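You operate a simulated robot arm through the tools that you are given. There is no shell and no other tool.

You run a simulated robot arm. Do the job below in one go: nothing can be reset, and whatever is moved stays where it is left.

Task
Set the controls near the top of the steel bench. At the end: the fixture lever is set to closed; the black numbered block from the top of the steel bench is on the white number board (marked "42"); the gauge slide is set to open; the press slide is set to in; whatever was shut is shut again. Leave all else as you found it, and nothing knocked over. Set down upright: numbered block. The gauge slide goes toward x +0.0, y -1.0, z +0.0 (a direction in the base frame), to its stop. The press slide goes toward x +1.0, y +0.0, z +0.0 (a direction in the base frame), to its stop. The fixture lever goes anticlockwise seen from above, to its stop.

The check looks at the end state, three seconds after you hand in, the way a careful person would. Anything else that was tipped, shoved, dropped, spilled or broken makes it a failure.

Robot
A 6-joint arm with a two-finger parallel gripper, fixed in place. Base frame: the origin is at the foot of the arm, x ahead of it, y to its left, z up; the work surface is at about z = 880. Units: mm, degrees, N and s.
With the tool pointing down near the work surface it reaches from about 240 to 640 mm from the base axis. Its first joint turns from -66.0 to 66.0 degrees. Payload 2.7 kg.
Tool frame: the origin (TCP) lies between the finger pads and is the grasp point; the fingertips stand 23 mm ahead of it; z points along the fingers, y is the line along which they close. The gripper opens to 94 mm. The fingers are 38 mm wide and 10 mm thick; the gripper's body (54 by 96 mm) begins 39 mm behind the TCP.
Orientation is that of the tool frame in the base frame, as [roll, pitch, yaw] about the fixed x, y, z axes, in that order (R = Rz(yaw) Ry(pitch) Rx(roll)). With the fingers straight down and closing along the base's y, the tool's x points along the base's -x, its y along +y and its z along -z.

Tools
- The arm moves only by the tool nudge_tool. Its arguments are lists of equal length, an entry for each row: "delta_pos": the shift along the base's x, y, z in cm, a list of three; "delta_rot": the turn, a rotation vector about the base's x, y, z in degrees, a list of three; "claw": the gripper command, from -1 (shut) to 1 (fully open), values between in proportion. In form: {"delta_pos": [[x, y, z], ...], "delta_rot": [[ax, ay, az], ...], "claw": [claw, ...]}. A call has 1 to 20 rows; each row shifts and turns the commanded pose from where the row before left it. Each row takes 0.2 s and may step no farther than 50 mm and 8.6 degrees from the row before; otherwise, or with a gripper value out of range, the whole call is refused. Where a pose cannot be reached the arm comes as near as it can. A force on the tool above 40 N (or 10 N above the force at the start of the call, whichever is more), or a blocked arm, ends the call early, and 0.2 s more pass. The fingers move at their own pace (about 45 mm/s each) and stop on an object; they squeeze with about 35 N. The grip force told is the motor's: it shows also when the fingers shut on nothing. Time passes only in rows, and 0.2 s behind the last, so rows that do not move let the fingers close. It gives the time, the measured TCP pose, the force on the tool (base axes), the opening and the grip force at its end, in the units of the frame above (readings bear some noise), with the torque about the TCP (base axes, N m) and any sound that the robot's microphone picked up.
- Cameras (640 x 400 px; columns grow to the right, rows downward): "scene" is fixed at [95, -462.5, 1392.4]; the picture's right is [0.54, -0.84, 0.00], its down [-0.58, -0.37, -0.73] and it looks along [0.61, 0.39, -0.69] (base axes); focal length 214 px, centre (320, 200). "wrist" rides on the gripper at [86, 16, -74] in the tool frame; the picture's right is [-0.18, 0.98, 0.00], its down [-0.58, -0.11, -0.81] and it looks along [-0.79, -0.15, 0.59] (tool axes); focal length 243 px, centre (320, 200). There is no depth. A picture from a camera that has moved, and an enlarged one, comes with that camera's place and axes in the base frame and with its lens. The place of the scene camera against the robot may be out by one fixed shift of up to 12 mm in any direction.
- grab_frame(camera): a new picture of that camera. The clock stands still meanwhile.
- enlarge(camera, box): a new picture of the part [left, top, right, bottom] of that camera's present view, enlarged. The clock stands still meanwhile.
- finish_job(): hands the job in; it is judged then, once.

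Nothing tells you positions but the pictures and the camera data. Unless the task says otherwise, let go and move clear before handing in.

The tools are called after "Request:" as name(argument=value, ...) on one line, values as JSON. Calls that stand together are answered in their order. nudge_tool: Moves the arm, as the interface text tells. Its arguments: {"type":"object","properties":{"delta_pos":{"type":"array","items":{"type":"array","items":{"type":"number"}}},"delta_rot":{"type":"array","items":{"type":"array","items":{"type":"number"}}},"claw":{"type":"array","items":{"type":"number"}}},"required":["delta_pos","delta_rot","claw"]} The other tools are called the same way: grab_frame (camera) takes a picture; enlarge (camera, box) takes an enlarged picture of a part of a camera's view; finish_job () hands the job in.

At the start:

```text
t: 0.0
position: [314.6, 100.9, 1221.6]
tool_rot: [-180.0, -0.1, -180.0]
force: [-0.3, -0.9, 0.1]
wrist_torque: [-0.01, 0.03, 0.0]
width: 94.1
grasp_force: 0.1
```

scene: 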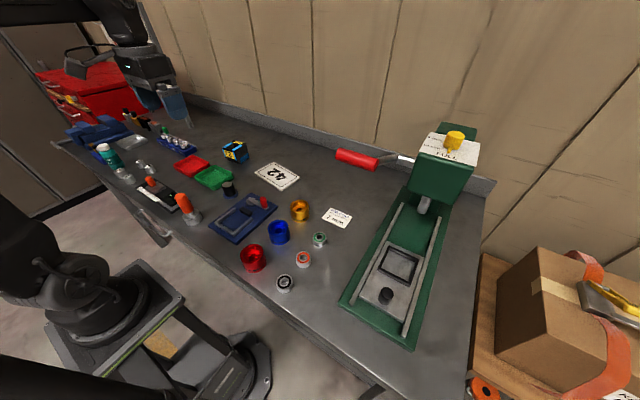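
wrist: 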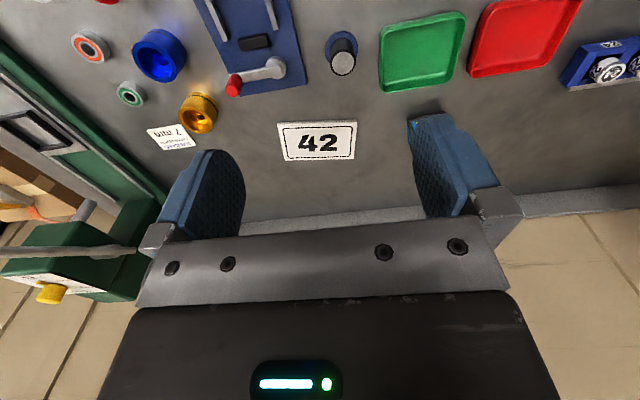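

I see a steel bench with a green press on the right, a blue fixture plate with a lever in the middle, the "42" board, trays, cups and other items. I'll take closer looks before moving.

Request:
enlarge(camera="scene", box=[200, 130, 360, 300])

Request:
enlarge(camera="scene", box=[330, 110, 500, 360])

Request:
enlarge(camera="scene", box=[40, 60, 240, 240])

Request:
enlarge(camera="wrist", box=[0, 0, 320, 200])

Request:
enlarge(camera="wrist", box=[320, 0, 640, 200])

```text
2.35 times, centred on (280, 215) of scene
camera zoom: at [95.0, -462.5, 1392.4], right [0.54, -0.84, 0.0], down [-0.58, -0.37, -0.73], along [0.61, 0.39, -0.69], focal length 505 px, centre (414, 165)
```

zoom: 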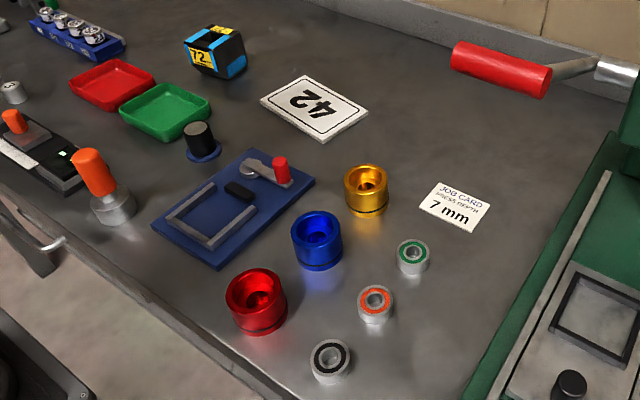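

```text
1.60 times, centred on (415, 235) of scene
camera zoom: at [95.0, -462.5, 1392.4], right [0.54, -0.84, 0.0], down [-0.58, -0.37, -0.73], along [0.61, 0.39, -0.69], focal length 343 px, centre (168, 144)
```

zoom: 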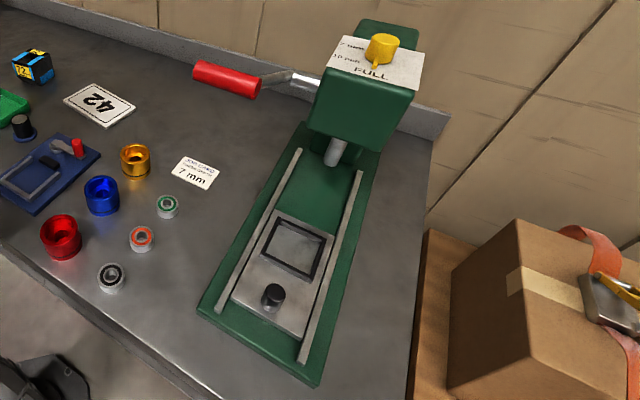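

```text
2.22 times, centred on (140, 150) of scene
camera zoom: at [95.0, -462.5, 1392.4], right [0.54, -0.84, 0.0], down [-0.58, -0.37, -0.73], along [0.61, 0.39, -0.69], focal length 477 px, centre (720, 311)
```

zoom: 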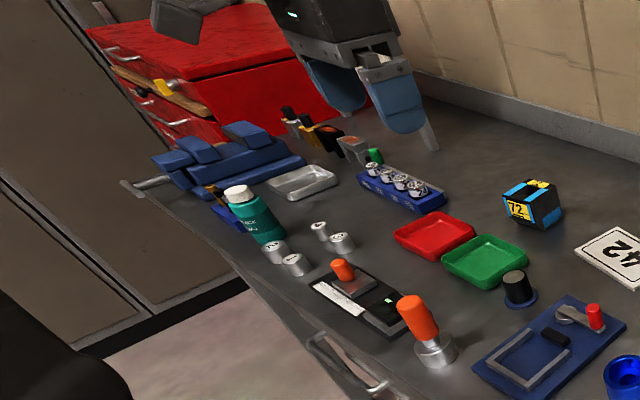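

```text
2.00 times, centred on (160, 100) of wrist
camera zoom: at [230.4, 118.1, 1296.6], right [0.18, 0.98, 0.0], down [0.58, -0.11, 0.81], along [0.79, -0.15, -0.59], focal length 485 px, centre (640, 400)
```

zoom: 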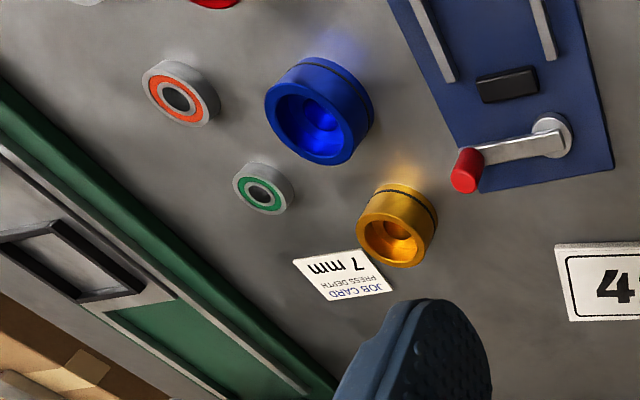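

```text
2.00 times, centred on (480, 100) of wrist
camera zoom: at [230.4, 118.1, 1296.6], right [0.18, 0.98, 0.0], down [0.58, -0.11, 0.81], along [0.79, -0.15, -0.59], focal length 485 px, centre (0, 400)
```

zoom: 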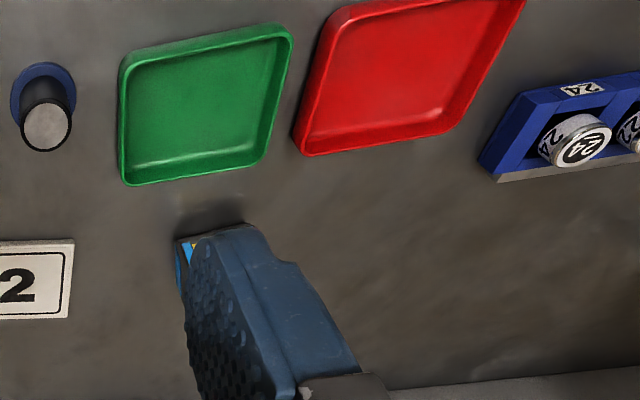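

The board marked 42 is at about (570, 45), a black block labelled 72 at about (570, 270), the gauge near (255, 330), the fixture lever pivot near (406, 8), and the press slide knob near (336, -480). I'll move high up toward the block to look with the wrist camera.

Request:
nudge_tool(delta_pos=[[0, 4, 0], [0, 4, 0], [0, 4, 0], [0, 4, 0], [0, 0, 0]], delta_rot=[[0, 0, 0], [0, 0, 0], [0, 0, 0], [0, 0, 0], [0, 0, 0]], claw=[1, 1, 1, 1, 1])

Request:
grab_frame(camera="wrist")

Request:
enlarge(camera="wrist", box=[240, 80, 400, 180])

Request:
enlarge(camera="scene", box=[210, 125, 310, 195])

Request:
enlarge(camera="scene", box=[130, 150, 230, 240])

```text
t: 1.2
position: [317.3, 261.9, 1221.8]
tool_rot: [-180.0, 0.0, 180.0]
force: [-0.5, -0.7, -0.3]
wrist_torque: [-0.01, -0.02, 0.02]
width: 94.0
grasp_force: 0.0
```

```text
taken
camera wrist: at [232.8, 278.6, 1297.3], right [0.18, 0.98, 0.0], down [0.58, -0.11, 0.81], along [0.79, -0.15, -0.59], focal length 243 px, centre (320, 200)
```

wrist: 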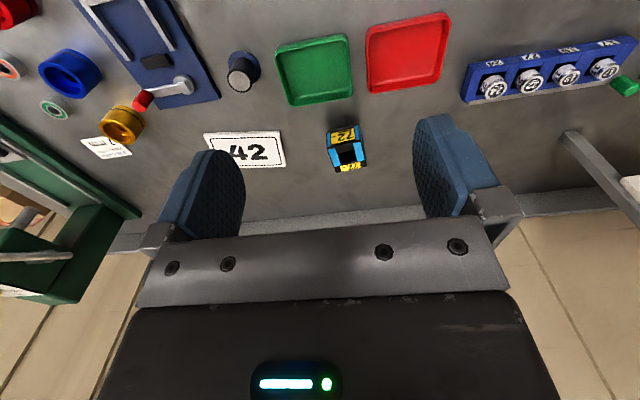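

```text
4.00 times, centred on (320, 130) of wrist
camera zoom: at [232.8, 278.6, 1297.3], right [0.18, 0.98, 0.0], down [0.58, -0.11, 0.81], along [0.79, -0.15, -0.59], focal length 970 px, centre (320, 480)
```

zoom: 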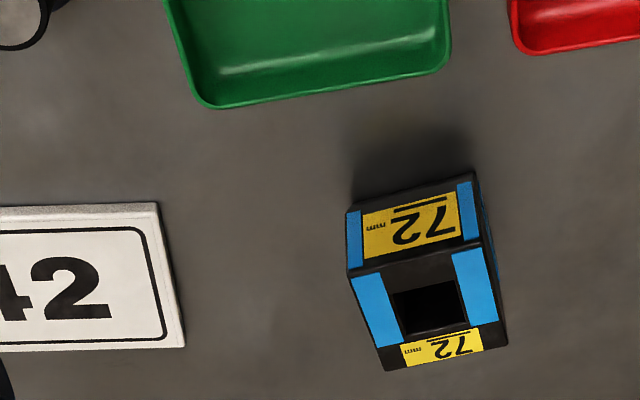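

```text
5.71 times, centred on (260, 160) of scene
camera zoom: at [95.0, -462.5, 1392.4], right [0.54, -0.84, 0.0], down [-0.58, -0.37, -0.73], along [0.61, 0.39, -0.69], focal length 1226 px, centre (663, 429)
```

zoom: 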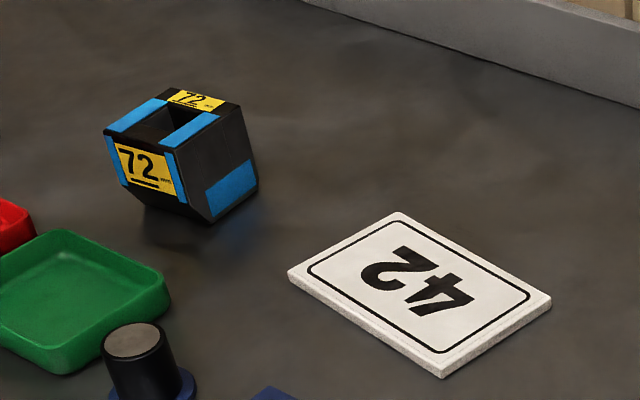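

```text
4.44 times, centred on (180, 195) of scene
camera zoom: at [95.0, -462.5, 1392.4], right [0.54, -0.84, 0.0], down [-0.58, -0.37, -0.73], along [0.61, 0.39, -0.69], focal length 953 px, centre (942, 222)
```

zoom: 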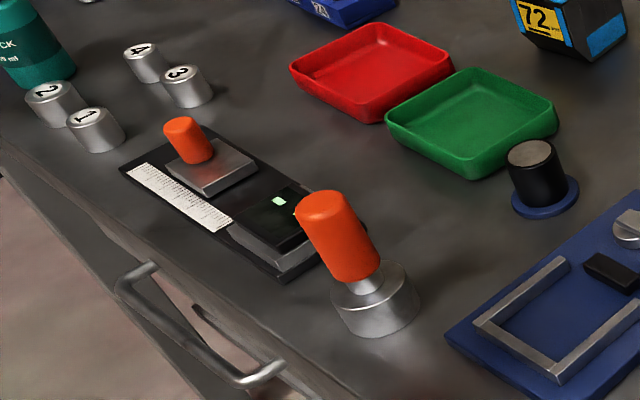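

The black block carries "72" labels and has a pocket in its top; it sits turned a little. I'll zoom in further on the block, board and gauge.

Request:
enlarge(camera="wrist", box=[316, 110, 380, 180])

Request:
enlarge(camera="scene", box=[220, 130, 260, 170])

Request:
enlarge(camera="wrist", box=[0, 0, 240, 150])

Request:
enlarge(camera="wrist", box=[440, 0, 640, 125])

```text
5.71 times, centred on (348, 145) of wrist
camera zoom: at [232.8, 278.6, 1297.3], right [0.18, 0.98, 0.0], down [0.58, -0.11, 0.81], along [0.79, -0.15, -0.59], focal length 1386 px, centre (160, 514)
```

zoom: 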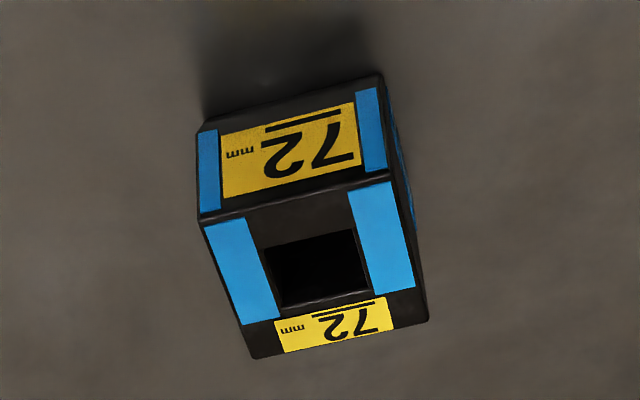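

```text
10.00 times, centred on (240, 150) of scene
camera zoom: at [95.0, -462.5, 1392.4], right [0.54, -0.84, 0.0], down [-0.58, -0.37, -0.73], along [0.61, 0.39, -0.69], focal length 2145 px, centre (1120, 700)
```

zoom: 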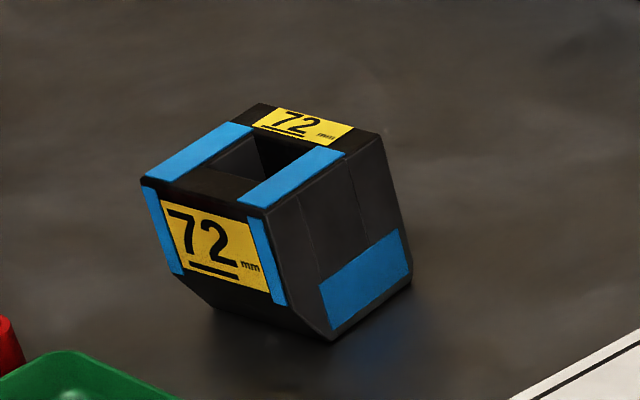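

```text
2.67 times, centred on (120, 75) of wrist
camera zoom: at [232.8, 278.6, 1297.3], right [0.18, 0.98, 0.0], down [0.58, -0.11, 0.81], along [0.79, -0.15, -0.59], focal length 647 px, centre (853, 533)
```

zoom: 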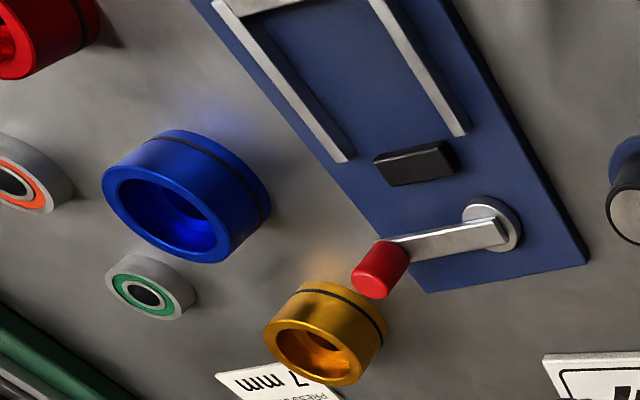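

```text
3.20 times, centred on (540, 62) of wrist
camera zoom: at [232.8, 278.6, 1297.3], right [0.18, 0.98, 0.0], down [0.58, -0.11, 0.81], along [0.79, -0.15, -0.59], focal length 776 px, centre (-384, 640)
```

zoom: 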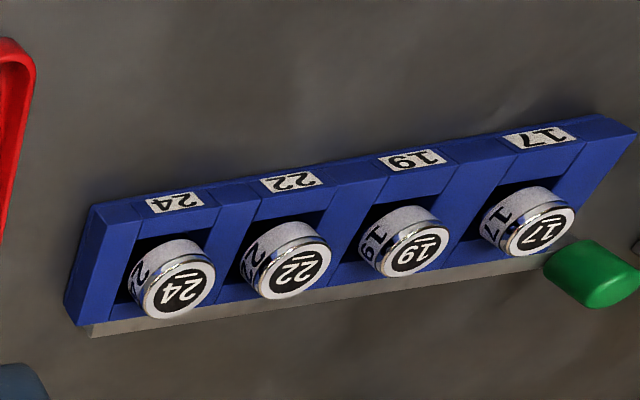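

The block is about 67 mm square and 60 mm high, centred near (580, 270). The lever knob is near (404, -52), pointing toward -y from its pivot. Next I'll move over for a closer look at the fixture lever.

Request:
nudge_tool(delta_pos=[[-1, -4.5, -1.5], [-1, -4.5, -1.5], [-1, -4.5, -1.5], [-1, -4.5, -1.5], [-0.5, -4.5, -1.5], [0, -4, -1.5], [0, 0, -1], [0, 0, 0]], delta_rot=[[0, 0, 0], [0, 0, 0], [0, 0, 0], [0, 0, 0], [0, 0, 0], [0, 0, 0], [0, 0, 0], [0, 0, 0]], claw=[1, 1, 1, 1, 1, 1, 1, 1])

Request:
grab_frame(camera="wrist")

Request:
enlarge(camera="wrist", box=[180, 0, 420, 150])

Request:
enlarge(camera="scene", box=[230, 180, 310, 240])

```text
t: 3.0
position: [271.7, -2.5, 1121.5]
tool_rot: [-180.0, 0.0, 180.0]
force: [-0.9, 0.1, -0.2]
wrist_torque: [-0.01, 0.02, 0.0]
width: 94.0
grasp_force: 0.1
```

```text
taken
camera wrist: at [186.0, 13.1, 1195.9], right [0.18, 0.98, 0.0], down [0.58, -0.11, 0.81], along [0.79, -0.15, -0.59], focal length 243 px, centre (320, 200)
```

wrist: 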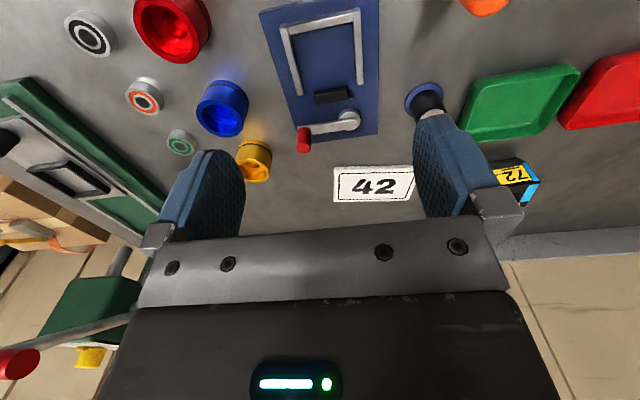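

```text
2.67 times, centred on (300, 75) of wrist
camera zoom: at [186.0, 13.1, 1195.9], right [0.18, 0.98, 0.0], down [0.58, -0.11, 0.81], along [0.79, -0.15, -0.59], focal length 647 px, centre (373, 533)
```

zoom: 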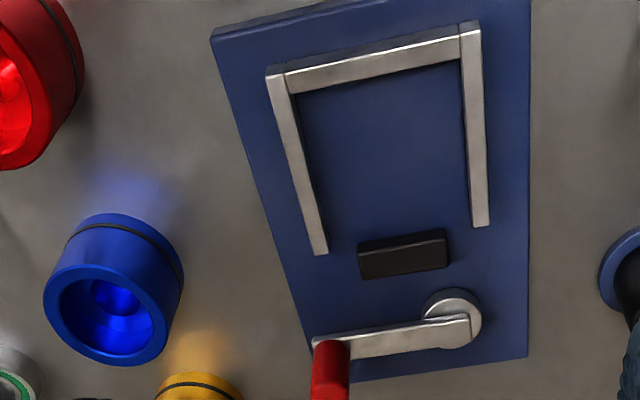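

```text
6.67 times, centred on (270, 210) of scene
camera zoom: at [95.0, -462.5, 1392.4], right [0.54, -0.84, 0.0], down [-0.58, -0.37, -0.73], along [0.61, 0.39, -0.69], focal length 1430 px, centre (653, 133)
```

zoom: 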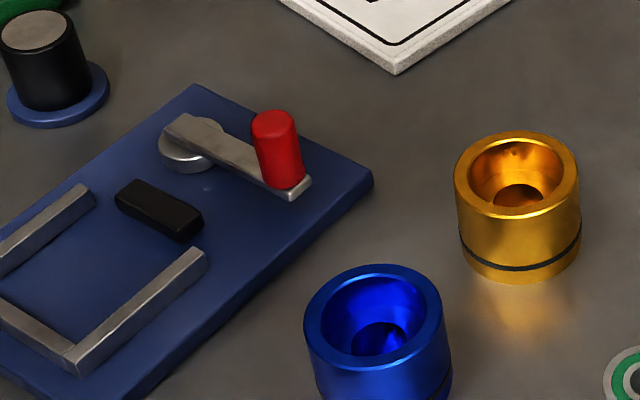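

The lever arm points along -y from a pivot near (401, 14), with the red knob at about (402, -53), top about z 940. I'll close the fingers and lower them on the -x side of the knob.

Request:
nudge_tool(delta_pos=[[2, -1.2, -3], [2, -1.2, -3], [2, -1.2, -3], [2.2, -1.6, -3.2], [0, 0, -3], [0, 0, -2], [0, 0, -1], [0, 0, 0]], delta_rot=[[0, 0, 0], [0, 0, 0], [0, 0, 0], [0, 0, 0], [0, 0, 0], [0, 0, 0], [0, 0, 0], [0, 0, 0]], claw=[-1, -1, -1, -1, -1, -1, -1, -1])

Request:
grab_frame(camera="wrist")

Request:
enlarge(camera="scene", box=[210, 150, 330, 240])

```text
t: 4.8
position: [353.6, -54.8, 939.1]
tool_rot: [-180.0, 0.0, 179.9]
force: [-0.9, 0.1, -0.2]
wrist_torque: [-0.02, 0.02, 0.0]
width: 0.0
grasp_force: 35.0
```

```text
taken
camera wrist: at [267.9, -38.2, 1014.6], right [0.18, 0.98, 0.0], down [0.58, -0.11, 0.81], along [0.79, -0.15, -0.59], focal length 243 px, centre (320, 200)
```

wrist: 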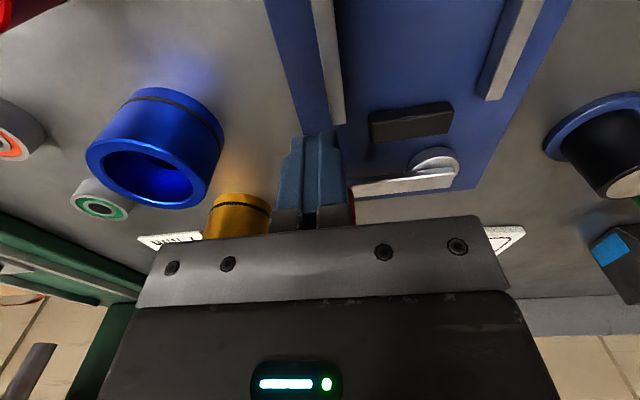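

```text
4.44 times, centred on (270, 195) of scene
camera zoom: at [95.0, -462.5, 1392.4], right [0.54, -0.84, 0.0], down [-0.58, -0.37, -0.73], along [0.61, 0.39, -0.69], focal length 953 px, centre (542, 222)
```

zoom: 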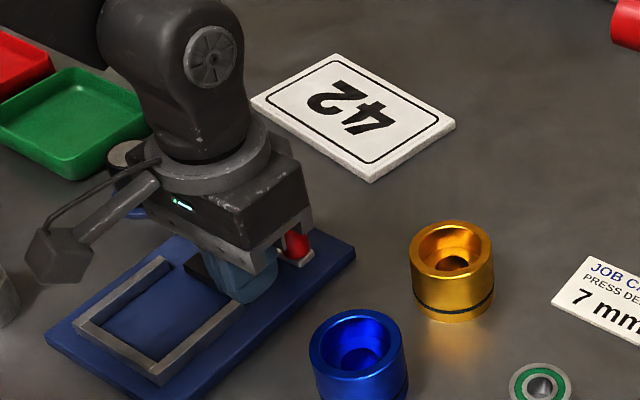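

The closed fingers are just to the -x side of the red knob. I'll push toward +x along its arc in small steps.

Request:
nudge_tool(delta_pos=[[1, 0.1, 0], [1, 0.1, 0], [1, 0, 0], [1.1, 0, 0], [0, 0, 0]], delta_rot=[[0, 0, 0], [0, 0, 0], [0, 0, 0], [0, 0, 0], [0, 0, 0]], claw=[-1, -1, -1, -1, -1])

Request:
enlarge(camera="scene", box=[210, 150, 330, 240])

Request:
grab_frame(camera="wrist")

```text
t: 6.0
position: [393.3, -54.1, 939.5]
tool_rot: [-180.0, 0.0, 180.0]
force: [-0.3, 0.7, 0.2]
wrist_torque: [-0.03, 0.03, 0.04]
width: 0.0
grasp_force: 35.1
```

```text
4.44 times, centred on (270, 195) of scene
camera zoom: at [95.0, -462.5, 1392.4], right [0.54, -0.84, 0.0], down [-0.58, -0.37, -0.73], along [0.61, 0.39, -0.69], focal length 953 px, centre (542, 222)
```

zoom: 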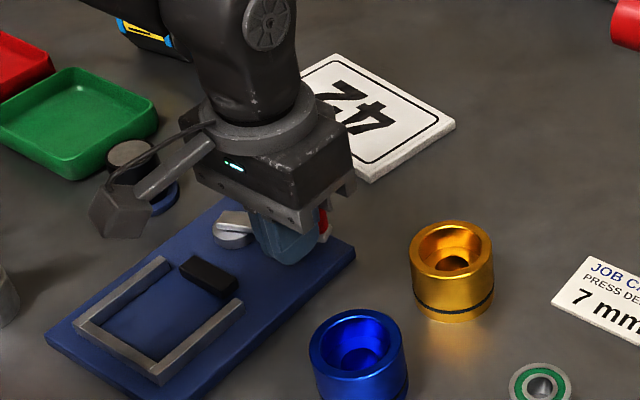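

```text
taken
camera wrist: at [309.4, -37.8, 1014.6], right [0.18, 0.98, 0.0], down [0.58, -0.11, 0.81], along [0.79, -0.15, -0.59], focal length 243 px, centre (320, 200)
```

wrist: 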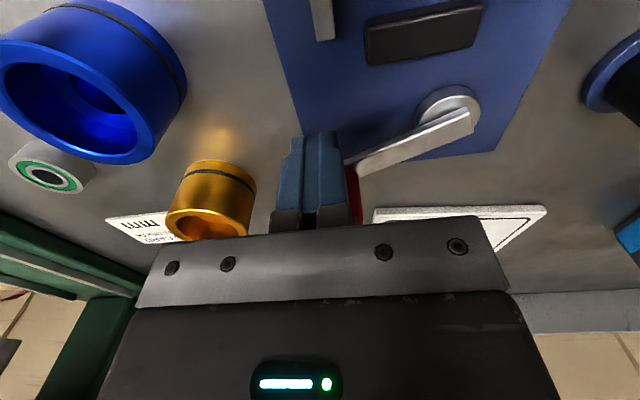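

The lever has swung about 20° with almost no load. I'll continue along the arc.

Request:
nudge_tool(delta_pos=[[1.1, 0.1, 0], [1.1, 0.2, 0], [0.9, 0.6, 0], [0.9, 0.7, 0], [1, 0.9, 0], [1, 1.1, 0], [0, 0, 0]], delta_rot=[[0, 0, 0], [0, 0, 0], [0, 0, 0], [0, 0, 0], [0, 0, 0], [0, 0, 0], [0, 0, 0]], claw=[-1, -1, -1, -1, -1, -1, -1])

Request:
enlarge(camera="scene", box=[210, 150, 330, 240])

Request:
grab_frame(camera="wrist")

```text
t: 7.2
position: [433.8, -39.0, 939.2]
tool_rot: [-179.7, -1.0, 179.5]
force: [-5.8, -10.2, 3.9]
wrist_torque: [0.07, -0.07, -0.14]
width: 0.0
grasp_force: 35.0
stopped in row 5: the force on the tool passed its limit at 50 N (the readings are from after the stop); the commanded pose is now the measured one
```

```text
4.44 times, centred on (270, 195) of scene
camera zoom: at [94.8, -462.8, 1392.3], right [0.54, -0.84, 0.0], down [-0.58, -0.37, -0.73], along [0.61, 0.39, -0.69], focal length 953 px, centre (542, 222)
```

zoom: 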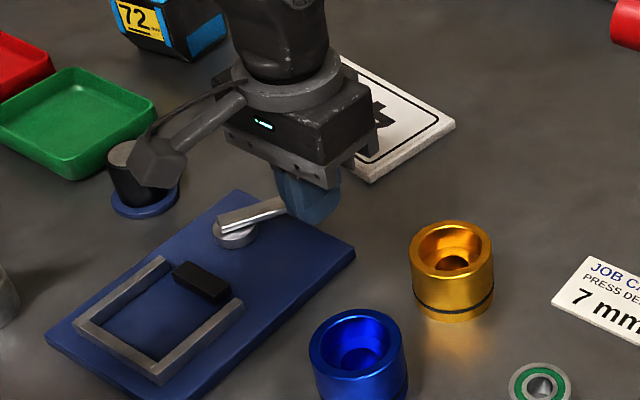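

```text
taken
camera wrist: at [350.4, -21.9, 1015.2], right [0.19, 0.98, -0.01], down [0.6, -0.11, 0.8], along [0.78, -0.16, -0.61], focal length 243 px, centre (320, 200)
```

wrist: 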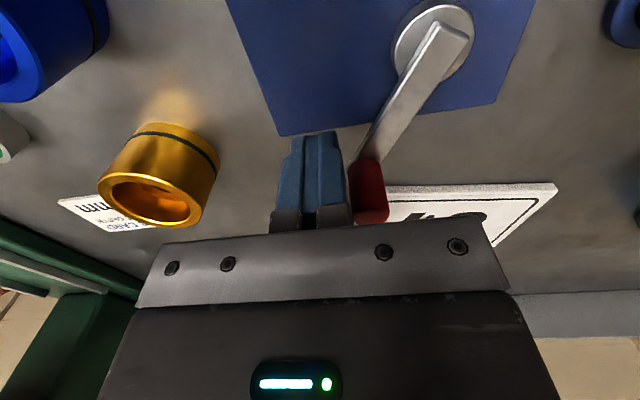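

The push met resistance with the lever at about -23° (roughly 67° of travel), which may be the stop. I'll push a little more along the tangent to confirm.

Request:
nudge_tool(delta_pos=[[0.1, 0.3, 0], [0.1, 0.3, 0], [0.1, 0.3, 0], [0, 0, 0]], delta_rot=[[0, 0, 0], [0, 0, 0], [0, 0, 0], [0, 0, 0]], claw=[-1, -1, -1, -1])

Request:
grab_frame(camera="wrist")

```text
t: 7.7
position: [433.8, -39.8, 938.9]
tool_rot: [-179.4, -1.4, 179.3]
force: [-6.1, -11.4, 4.3]
wrist_torque: [0.12, -0.14, -0.15]
width: 0.0
grasp_force: 34.8
stopped in row 2: the force on the tool passed its limit at 45 N (the readings are from after the stop); the commanded pose is now the measured one
```

```text
taken
camera wrist: at [350.9, -21.1, 1015.5], right [0.2, 0.98, -0.01], down [0.6, -0.11, 0.79], along [0.78, -0.16, -0.61], focal length 243 px, centre (320, 200)
```

wrist: 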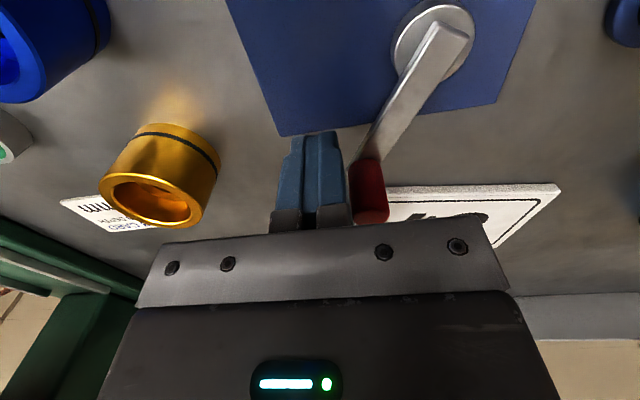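

No more movement, with the force rising at once, so the lever is at its stop. I'll back off, raise the arm and check it stays put.

Request:
nudge_tool(delta_pos=[[-0.6, -0.8, 0], [-1, -0.5, 0], [-1, 0, 2], [-1, 0, 4], [-2, 0, 4], [-2, 0, 4], [-2, 0, 2], [0, 0, 0]], delta_rot=[[0, 0, 0], [0, 0, 0], [0, 0, 0], [0, 0, 0], [0, 0, 0], [0, 0, 0], [0, 0, 0], [0, 0, 0]], claw=[-1, -1, -1, -1, -1, -1, -1, -1])

Request:
grab_frame(camera="wrist")

Request:
enlarge(camera="scene", box=[210, 150, 330, 240])

```text
t: 9.5
position: [337.0, -50.0, 1099.2]
tool_rot: [-179.5, -1.3, 179.4]
force: [0.5, -0.4, -0.9]
wrist_torque: [0.03, 0.01, 0.03]
width: 0.0
grasp_force: 35.1
```

```text
taken
camera wrist: at [253.9, -32.0, 1175.1], right [0.19, 0.98, -0.01], down [0.6, -0.11, 0.79], along [0.78, -0.16, -0.61], focal length 243 px, centre (320, 200)
```

wrist: 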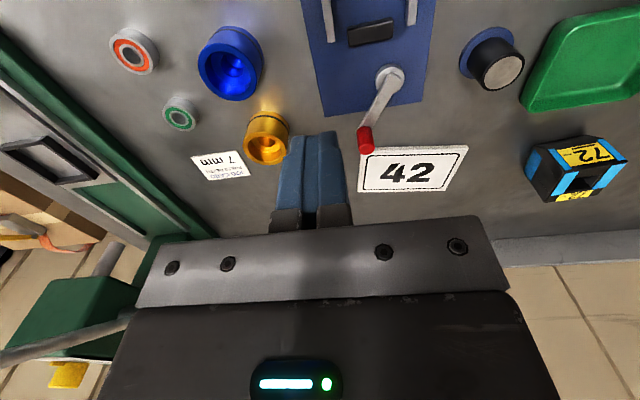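

```text
4.44 times, centred on (270, 195) of scene
camera zoom: at [94.9, -462.5, 1392.4], right [0.54, -0.84, 0.0], down [-0.58, -0.37, -0.73], along [0.61, 0.39, -0.69], focal length 953 px, centre (542, 222)
```

zoom: 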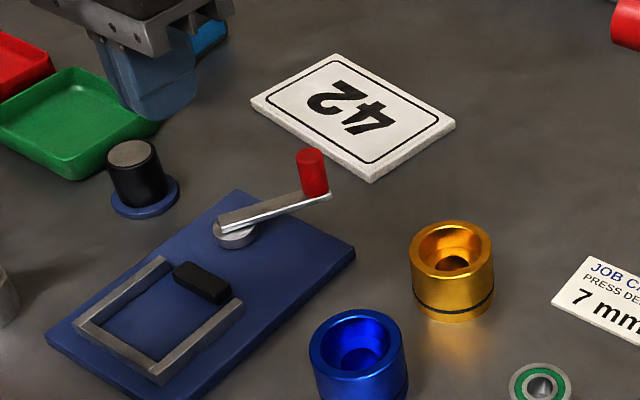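

The lever is set: it now sits at its anticlockwise stop and the clamp pad has moved with it. Next is the gauge; I'll level the tool and move high over toward it for a closer look.

Request:
nudge_tool(delta_pos=[[-1.5, 4.5, 1], [-1.5, 4.5, 0], [-1.5, 4.5, 0], [-1.5, 4.5, 0], [-1.5, 4.5, 0], [-1, 4.5, 0], [-1, 4.5, 0], [-0.5, 4.5, 0], [0, 2, -2], [0, 0, 0]], delta_rot=[[0.25, -0.65, 0.3], [0.24, -0.65, 0.3], [0, 0, 0], [0, 0, 0], [0, 0, 0], [0, 0, 0], [0, 0, 0], [0, 0, 0], [0, 0, 0], [0, 0, 0]], claw=[-1, -1, -1, -1, -1, -1, -1, -1, -1, -1])

Request:
grab_frame(camera="wrist")

Request:
enlarge(camera="wrist", box=[160, 0, 480, 150])

Request:
grab_frame(camera="scene")

```text
t: 11.7
position: [238.5, 330.1, 1087.5]
tool_rot: [-179.9, -0.1, 179.9]
force: [-0.1, 0.2, 0.0]
wrist_torque: [-0.04, -0.02, 0.0]
width: 0.1
grasp_force: 34.9
```

```text
taken
camera wrist: at [152.3, 347.0, 1163.0], right [0.18, 0.98, 0.0], down [0.58, -0.11, 0.81], along [0.79, -0.15, -0.59], focal length 243 px, centre (320, 200)
```

wrist: 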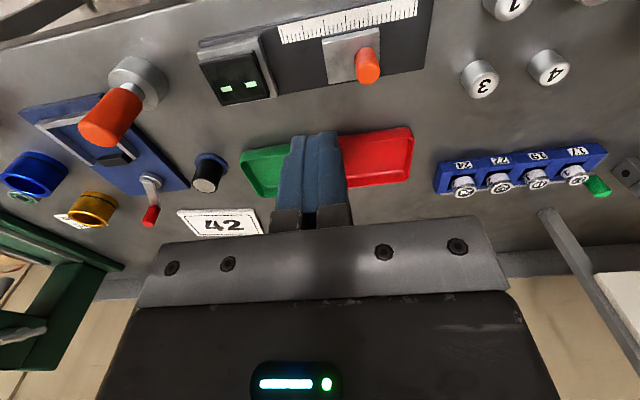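

```text
2.00 times, centred on (320, 75) of wrist
camera zoom: at [152.3, 347.0, 1163.0], right [0.18, 0.98, 0.0], down [0.58, -0.11, 0.81], along [0.79, -0.15, -0.59], focal length 485 px, centre (320, 450)
```

zoom: 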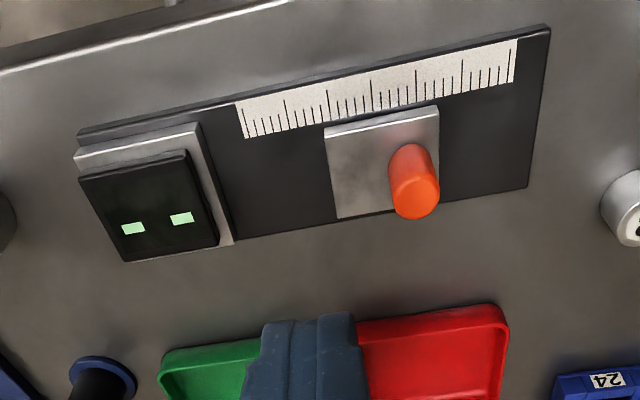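

```text
taken
```

scene: 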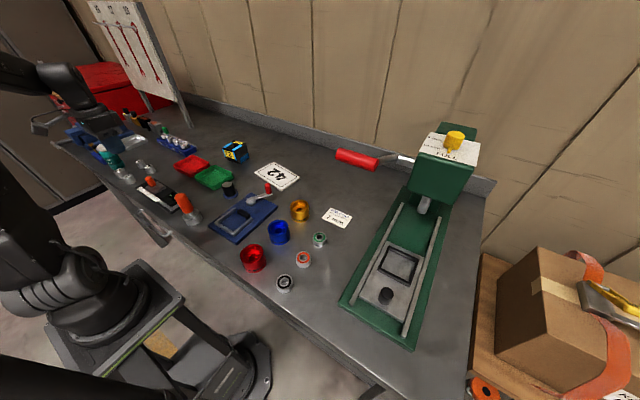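

The orange slide knob is at about (267, 370), top near z 940, on a plate running y 330–385; the display housing is at y ≈ 269. I'll lower the closed fingers on the +y side of the knob.

Request:
nudge_tool(delta_pos=[[1, 2.6, -2], [1, 2.6, -2.5], [0.8, 2.6, -3], [0, 0, -3], [0, 0, -2.5], [0, 0, -1.6], [0, 0, 0]], delta_rot=[[0, 0, 0], [0, 0, 0], [0, 0, 0], [0, 0, 0], [0, 0, 0], [0, 0, 0], [0, 0, 0]], claw=[-1, -1, -1, -1, -1, -1, -1])

Request:
grab_frame(camera="wrist")

Request:
enlarge(camera="scene", box=[90, 130, 230, 240])

```text
t: 13.3
position: [267.4, 406.7, 941.9]
tool_rot: [-179.9, 0.0, 180.0]
force: [0.3, 0.5, 0.1]
wrist_torque: [0.0, -0.01, -0.01]
width: 0.0
grasp_force: 34.3
```

```text
taken
camera wrist: at [181.4, 423.9, 1017.7], right [0.18, 0.98, 0.0], down [0.58, -0.11, 0.81], along [0.79, -0.15, -0.59], focal length 243 px, centre (320, 200)
```

wrist: 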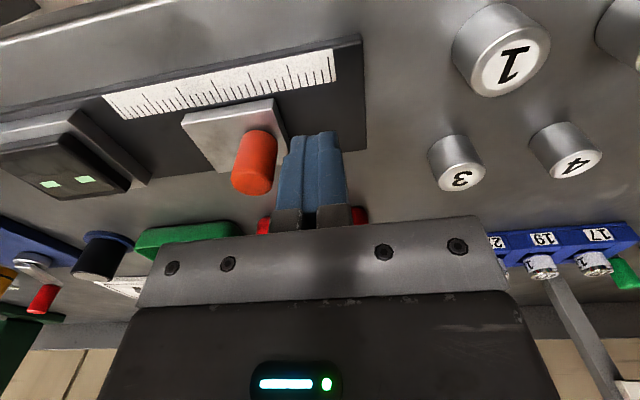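

```text
3.64 times, centred on (160, 185) of scene
camera zoom: at [95.0, -462.5, 1392.4], right [0.54, -0.84, 0.0], down [-0.58, -0.37, -0.73], along [0.61, 0.39, -0.69], focal length 780 px, centre (902, 254)
```

zoom: 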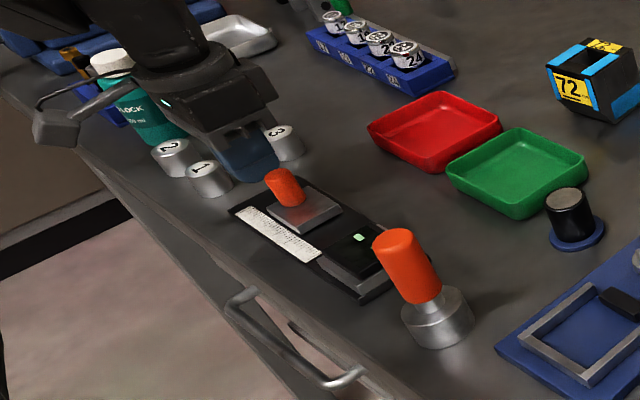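

The fingers are beside the knob on its +y side. I'll lower slightly and push toward -y until the stop.

Request:
nudge_tool(delta_pos=[[0, 0, -0.8], [0, -1, 0], [0, -1, 0], [0, -1, 0], [0, -1, 0], [0, 0, 0]], delta_rot=[[0, 0, 0], [0, 0, 0], [0, 0, 0], [0, 0, 0], [0, 0, 0], [0, 0, 0]], claw=[-1, -1, -1, -1, -1, -1])

Request:
grab_frame(camera="wrist")

```text
t: 14.7
position: [266.9, 366.3, 934.9]
tool_rot: [180.0, -0.1, 180.0]
force: [-0.2, 0.4, -0.4]
wrist_torque: [0.03, 0.04, -0.03]
width: 0.0
grasp_force: 35.3
```

```text
taken
camera wrist: at [181.6, 383.6, 1009.8], right [0.18, 0.98, 0.0], down [0.58, -0.11, 0.81], along [0.79, -0.15, -0.59], focal length 243 px, centre (320, 200)
```

wrist: 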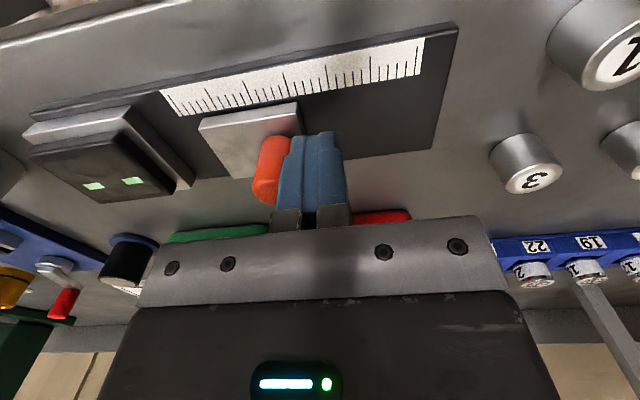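

The slide is moving with the fingers; I'll keep pushing toward -y until it meets the stop.

Request:
nudge_tool(delta_pos=[[0, -0.8, 0], [0, -0.8, 0], [0, -0.8, 0], [0, -0.8, 0], [0, -0.8, 0], [0, -0.8, 0], [0, -0.8, 0], [0, 0, 0]], delta_rot=[[0, 0, 0], [0, 0, 0], [0, 0, 0], [0, 0, 0], [0, 0, 0], [0, 0, 0], [0, 0, 0], [0, 0, 0]], claw=[-1, -1, -1, -1, -1, -1, -1, -1])

Request:
grab_frame(camera="wrist")

```text
t: 15.7
position: [265.9, 345.6, 935.0]
tool_rot: [179.0, 0.5, -179.8]
force: [0.7, 11.9, -4.7]
wrist_torque: [0.06, 0.01, 0.05]
width: 0.1
grasp_force: 35.1
stopped in row 4: the force on the tool passed its limit at 51 N (the readings are from after the stop); the commanded pose is now the measured one
```

```text
taken
camera wrist: at [180.6, 359.9, 1009.7], right [0.18, 0.98, 0.02], down [0.58, -0.12, 0.81], along [0.8, -0.13, -0.59], focal length 243 px, centre (320, 200)
```

wrist: 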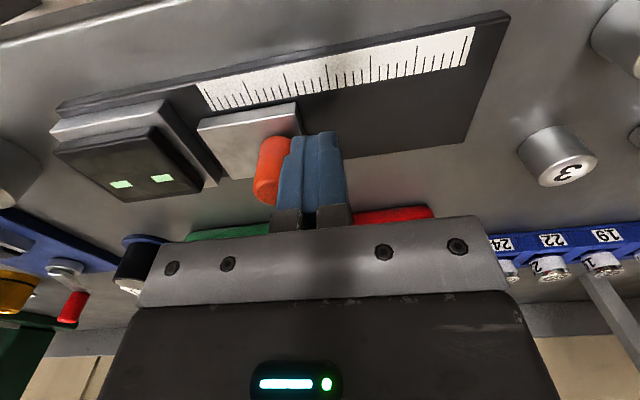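

It resisted at TCP y ≈ 346, with the plate nearly at the display housing. I'll push a touch more to confirm the stop.

Request:
nudge_tool(delta_pos=[[0, -0.3, 0], [0, -0.3, 0], [0, -0.3, 0], [0, 0, 0]], delta_rot=[[0, 0, 0], [0, 0, 0], [0, 0, 0], [0, 0, 0]], claw=[-1, -1, -1, -1])

Request:
enlarge(camera="wrist", box=[40, 60, 360, 240])

```text
t: 16.2
position: [266.7, 345.1, 936.1]
tool_rot: [178.3, 0.7, -179.7]
force: [-0.4, 10.5, -3.9]
wrist_torque: [0.05, 0.01, 0.04]
width: 0.1
grasp_force: 35.5
stopped in row 2: the force on the tool passed its limit at 45 N (the readings are from after the stop); the commanded pose is now the measured one
```

```text
2.00 times, centred on (200, 150) of wrist
camera zoom: at [180.0, 358.9, 1010.3], right [0.18, 0.98, 0.03], down [0.57, -0.13, 0.81], along [0.8, -0.13, -0.59], focal length 485 px, centre (560, 300)
```

zoom: 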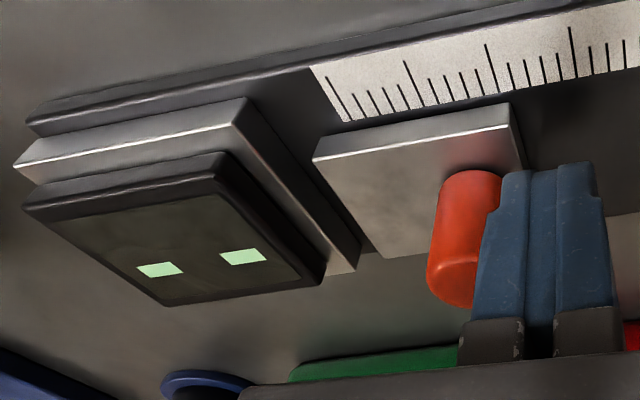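

The slide does not move further, so it is at its -y stop. I'll back off toward +y, lift and check.

Request:
nudge_tool(delta_pos=[[0, 1, 0], [0, 1, 0.5], [0, 0, 3], [0, 0, 4], [0, 0, 4], [-1.5, -1, 4], [-1.5, -1, 2], [0, 0, 0]], delta_rot=[[0, 0, 0], [0, 0, 0], [0, 0, 0], [-0.85, 0.35, -0.15], [-0.85, 0.35, -0.15], [0, 0, 0], [0, 0, 0], [0, 0, 0]], claw=[-1, -1, -1, -1, -1, -1, -1, -1])

Request:
grab_frame(camera="wrist")

Request:
enlarge(camera="scene", box=[90, 130, 230, 240])

```text
t: 18.0
position: [236.4, 343.3, 1111.5]
tool_rot: [-179.8, -0.1, -180.0]
force: [0.9, 0.5, -0.4]
wrist_torque: [-0.02, 0.02, 0.0]
width: 0.0
grasp_force: 35.2
```

```text
taken
camera wrist: at [150.9, 360.9, 1186.2], right [0.18, 0.98, 0.0], down [0.58, -0.11, 0.81], along [0.79, -0.15, -0.59], focal length 243 px, centre (320, 200)
```

wrist: 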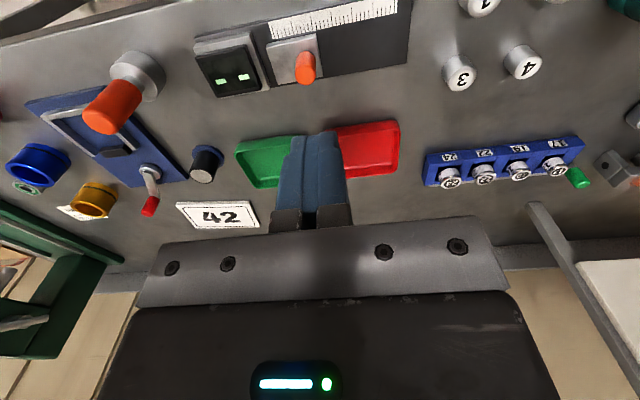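

```text
3.64 times, centred on (160, 185) of scene
camera zoom: at [95.0, -462.5, 1392.4], right [0.54, -0.84, 0.0], down [-0.58, -0.37, -0.73], along [0.61, 0.39, -0.69], focal length 780 px, centre (902, 254)
```

zoom: 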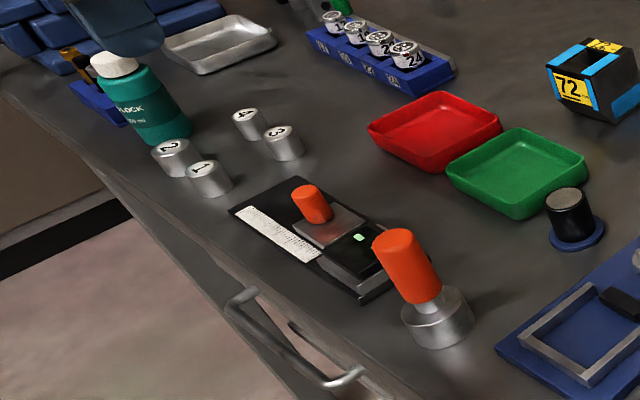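

The gauge slide is set with the weights undisturbed. Now the block: I'll open the gripper and hover in front of it for a closer look.

Request:
nudge_tool(delta_pos=[[4, -1.2, 0], [4, -1.2, 0], [4, -1.2, -1], [4, -1.2, -1], [4, -1.2, -1], [4, -1.4, -1], [0, 0, 0]], delta_rot=[[0, 0, 0], [0, 0, 0], [0, 0, 0], [0, 0, 0], [0, 0, 0], [0, 0, 0], [0, 0, 0]], claw=[1, 1, 1, 1, 1, 1, 1])

Request:
grab_frame(camera="wrist")

Request:
enlarge(camera="wrist", box=[240, 60, 400, 180])

```text
t: 19.6
position: [478.8, 267.4, 1070.9]
tool_rot: [-179.9, -0.1, -179.9]
force: [0.4, -0.1, 0.2]
wrist_torque: [0.01, 0.02, -0.03]
width: 94.4
grasp_force: 0.1
```

```text
taken
camera wrist: at [393.0, 284.0, 1145.8], right [0.18, 0.98, 0.0], down [0.58, -0.11, 0.81], along [0.79, -0.15, -0.59], focal length 243 px, centre (320, 200)
```

wrist: 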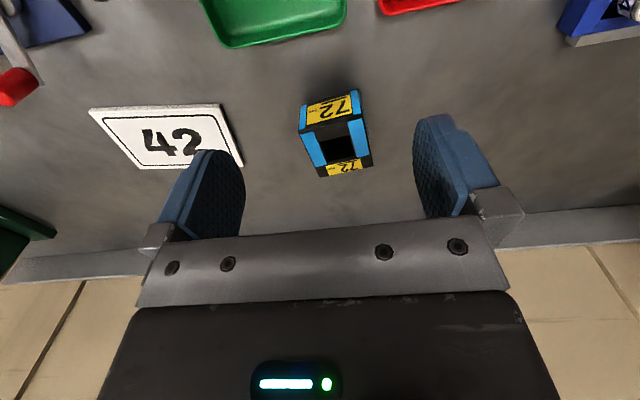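

```text
3.33 times, centred on (320, 120) of wrist
camera zoom: at [393.0, 284.0, 1145.8], right [0.18, 0.98, 0.0], down [0.58, -0.11, 0.81], along [0.79, -0.15, -0.59], focal length 809 px, centre (320, 467)
```

zoom: 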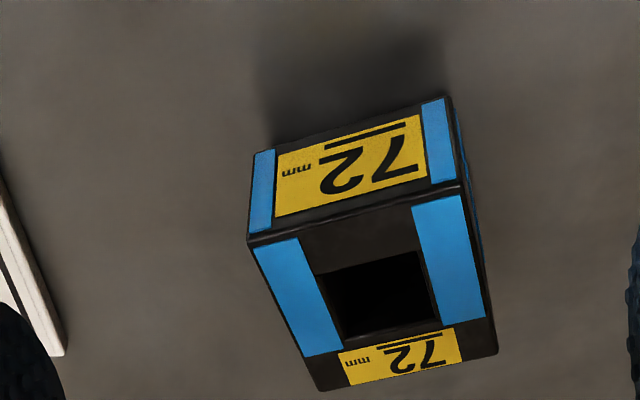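

The block top is roughly 66 × 71 mm, centred near (580, 269.5), turned about +7°. I'll go over it with the gripper turned to match and check from the scene camera.

Request:
nudge_tool(delta_pos=[[3, 0, -1], [3, 0.1, -1.5], [3.7, 0.1, -2], [0, 0, -2], [0, 0, 0]], delta_rot=[[0, 0, 2.4], [0, 0, 2.3], [0, 0, 2.3], [0, 0, 0], [0, 0, 0]], claw=[1, 1, 1, 1, 1])

Request:
enlarge(camera="scene", box=[180, 90, 320, 190])

Request:
grab_frame(camera="wrist")

```text
t: 20.8
position: [567.2, 266.7, 1003.8]
tool_rot: [-180.0, -0.1, -173.1]
force: [0.2, 0.2, 0.0]
wrist_torque: [0.0, -0.01, 0.0]
width: 94.0
grasp_force: 0.0
out of reach, approached as far as the arm can: row 3
```

```text
4.00 times, centred on (250, 140) of scene
camera zoom: at [95.0, -462.5, 1392.4], right [0.54, -0.84, 0.0], down [-0.58, -0.37, -0.73], along [0.61, 0.39, -0.69], focal length 858 px, centre (600, 440)
```

zoom: 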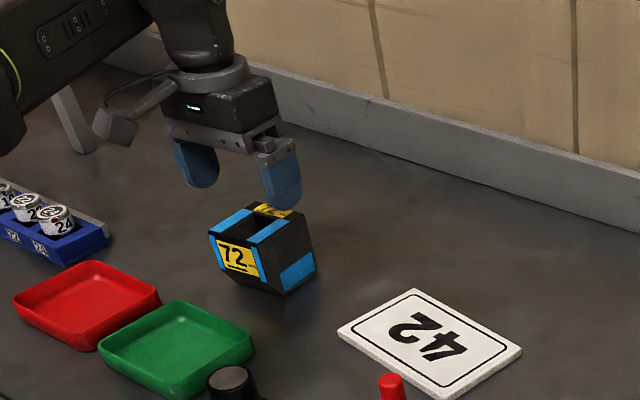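

```text
taken
camera wrist: at [479.8, 273.1, 1079.2], right [0.06, 1.0, 0.0], down [0.59, -0.03, 0.81], along [0.8, -0.05, -0.59], focal length 243 px, centre (320, 200)
```

wrist: 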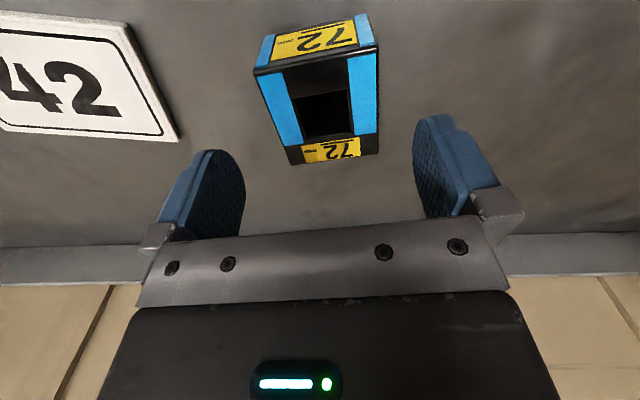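

The arm stopped near x 567 at height, about 10 mm short of the block's centre, but still fine for a grip. I'll zoom in to refine the block's edges and height.

Request:
enlarge(camera="wrist", box=[230, 0, 400, 180])

Request:
enlarge(camera="scene", box=[215, 120, 265, 170])

```text
2.22 times, centred on (315, 90) of wrist
camera zoom: at [479.8, 273.1, 1079.2], right [0.06, 1.0, 0.0], down [0.59, -0.03, 0.81], along [0.8, -0.05, -0.59], focal length 539 px, centre (331, 444)
```

zoom: 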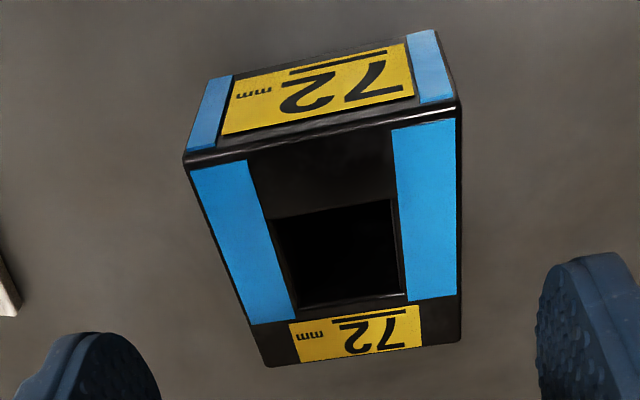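

```text
8.00 times, centred on (240, 145) of scene
camera zoom: at [95.0, -462.5, 1392.4], right [0.54, -0.84, 0.0], down [-0.58, -0.37, -0.73], along [0.61, 0.39, -0.69], focal length 1716 px, centre (960, 640)
```

zoom: 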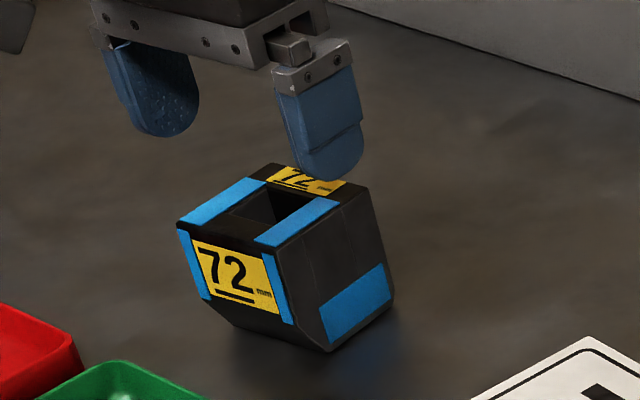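

With several views combined, the block is about 72 mm tall (top z ≈ 952), about 62 mm across, centred near (567, 270) — right under the gripper. I'll shift 3 mm in y, descend and check before closing.

Request:
nudge_tool(delta_pos=[[0, 0.3, -1.5], [0, 0, -2], [0, 0, -2], [0, 0, -1.5], [0, 0, -0.9], [0, 0, 0]], delta_rot=[[0, 0, 0], [0, 0, 0], [0, 0, 0], [0, 0, 0], [0, 0, 0], [0, 0, 0]], claw=[1, 1, 1, 1, 1, 1])

Request:
enlarge(camera="scene", box=[200, 110, 280, 180])

Request:
grab_frame(camera="wrist")

```text
t: 22.2
position: [567.3, 271.3, 925.0]
tool_rot: [-179.9, 0.0, -173.0]
force: [0.1, 0.4, 0.2]
wrist_torque: [-0.01, 0.0, 0.01]
width: 94.2
grasp_force: 0.1
```

```text
5.71 times, centred on (240, 145) of scene
camera zoom: at [95.0, -462.5, 1392.4], right [0.54, -0.84, 0.0], down [-0.58, -0.37, -0.73], along [0.61, 0.39, -0.69], focal length 1226 px, centre (777, 514)
```

zoom: 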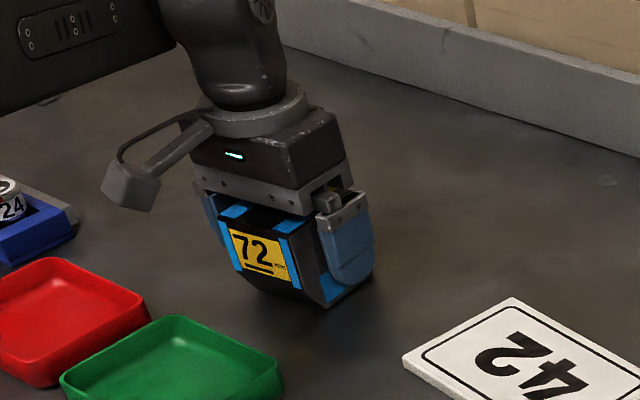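

```text
taken
camera wrist: at [481.3, 276.6, 999.6], right [0.06, 1.0, 0.0], down [0.59, -0.04, 0.81], along [0.8, -0.05, -0.59], focal length 243 px, centre (320, 200)
```

wrist: 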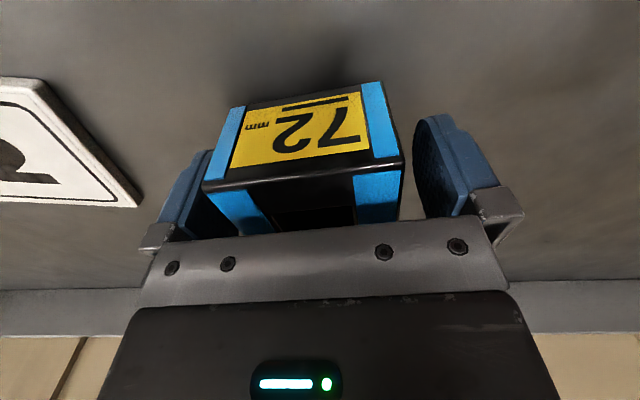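

The block sits between the fingers with clearance on both sides. I'll close the gripper on it.

Request:
nudge_tool(delta_pos=[[0, 0, 0], [0, 0, 0], [0, 0, 0], [0, 0, 0], [0, 0, 0]], delta_rot=[[0, 0, 0], [0, 0, 0], [0, 0, 0], [0, 0, 0], [0, 0, 0]], claw=[-1, -1, -1, -1, -1])

```text
t: 23.4
position: [567.9, 270.8, 926.0]
tool_rot: [-179.9, -0.1, -173.0]
force: [-0.4, -1.6, 0.7]
wrist_torque: [0.07, 0.05, 0.04]
width: 65.9
grasp_force: 34.9
```

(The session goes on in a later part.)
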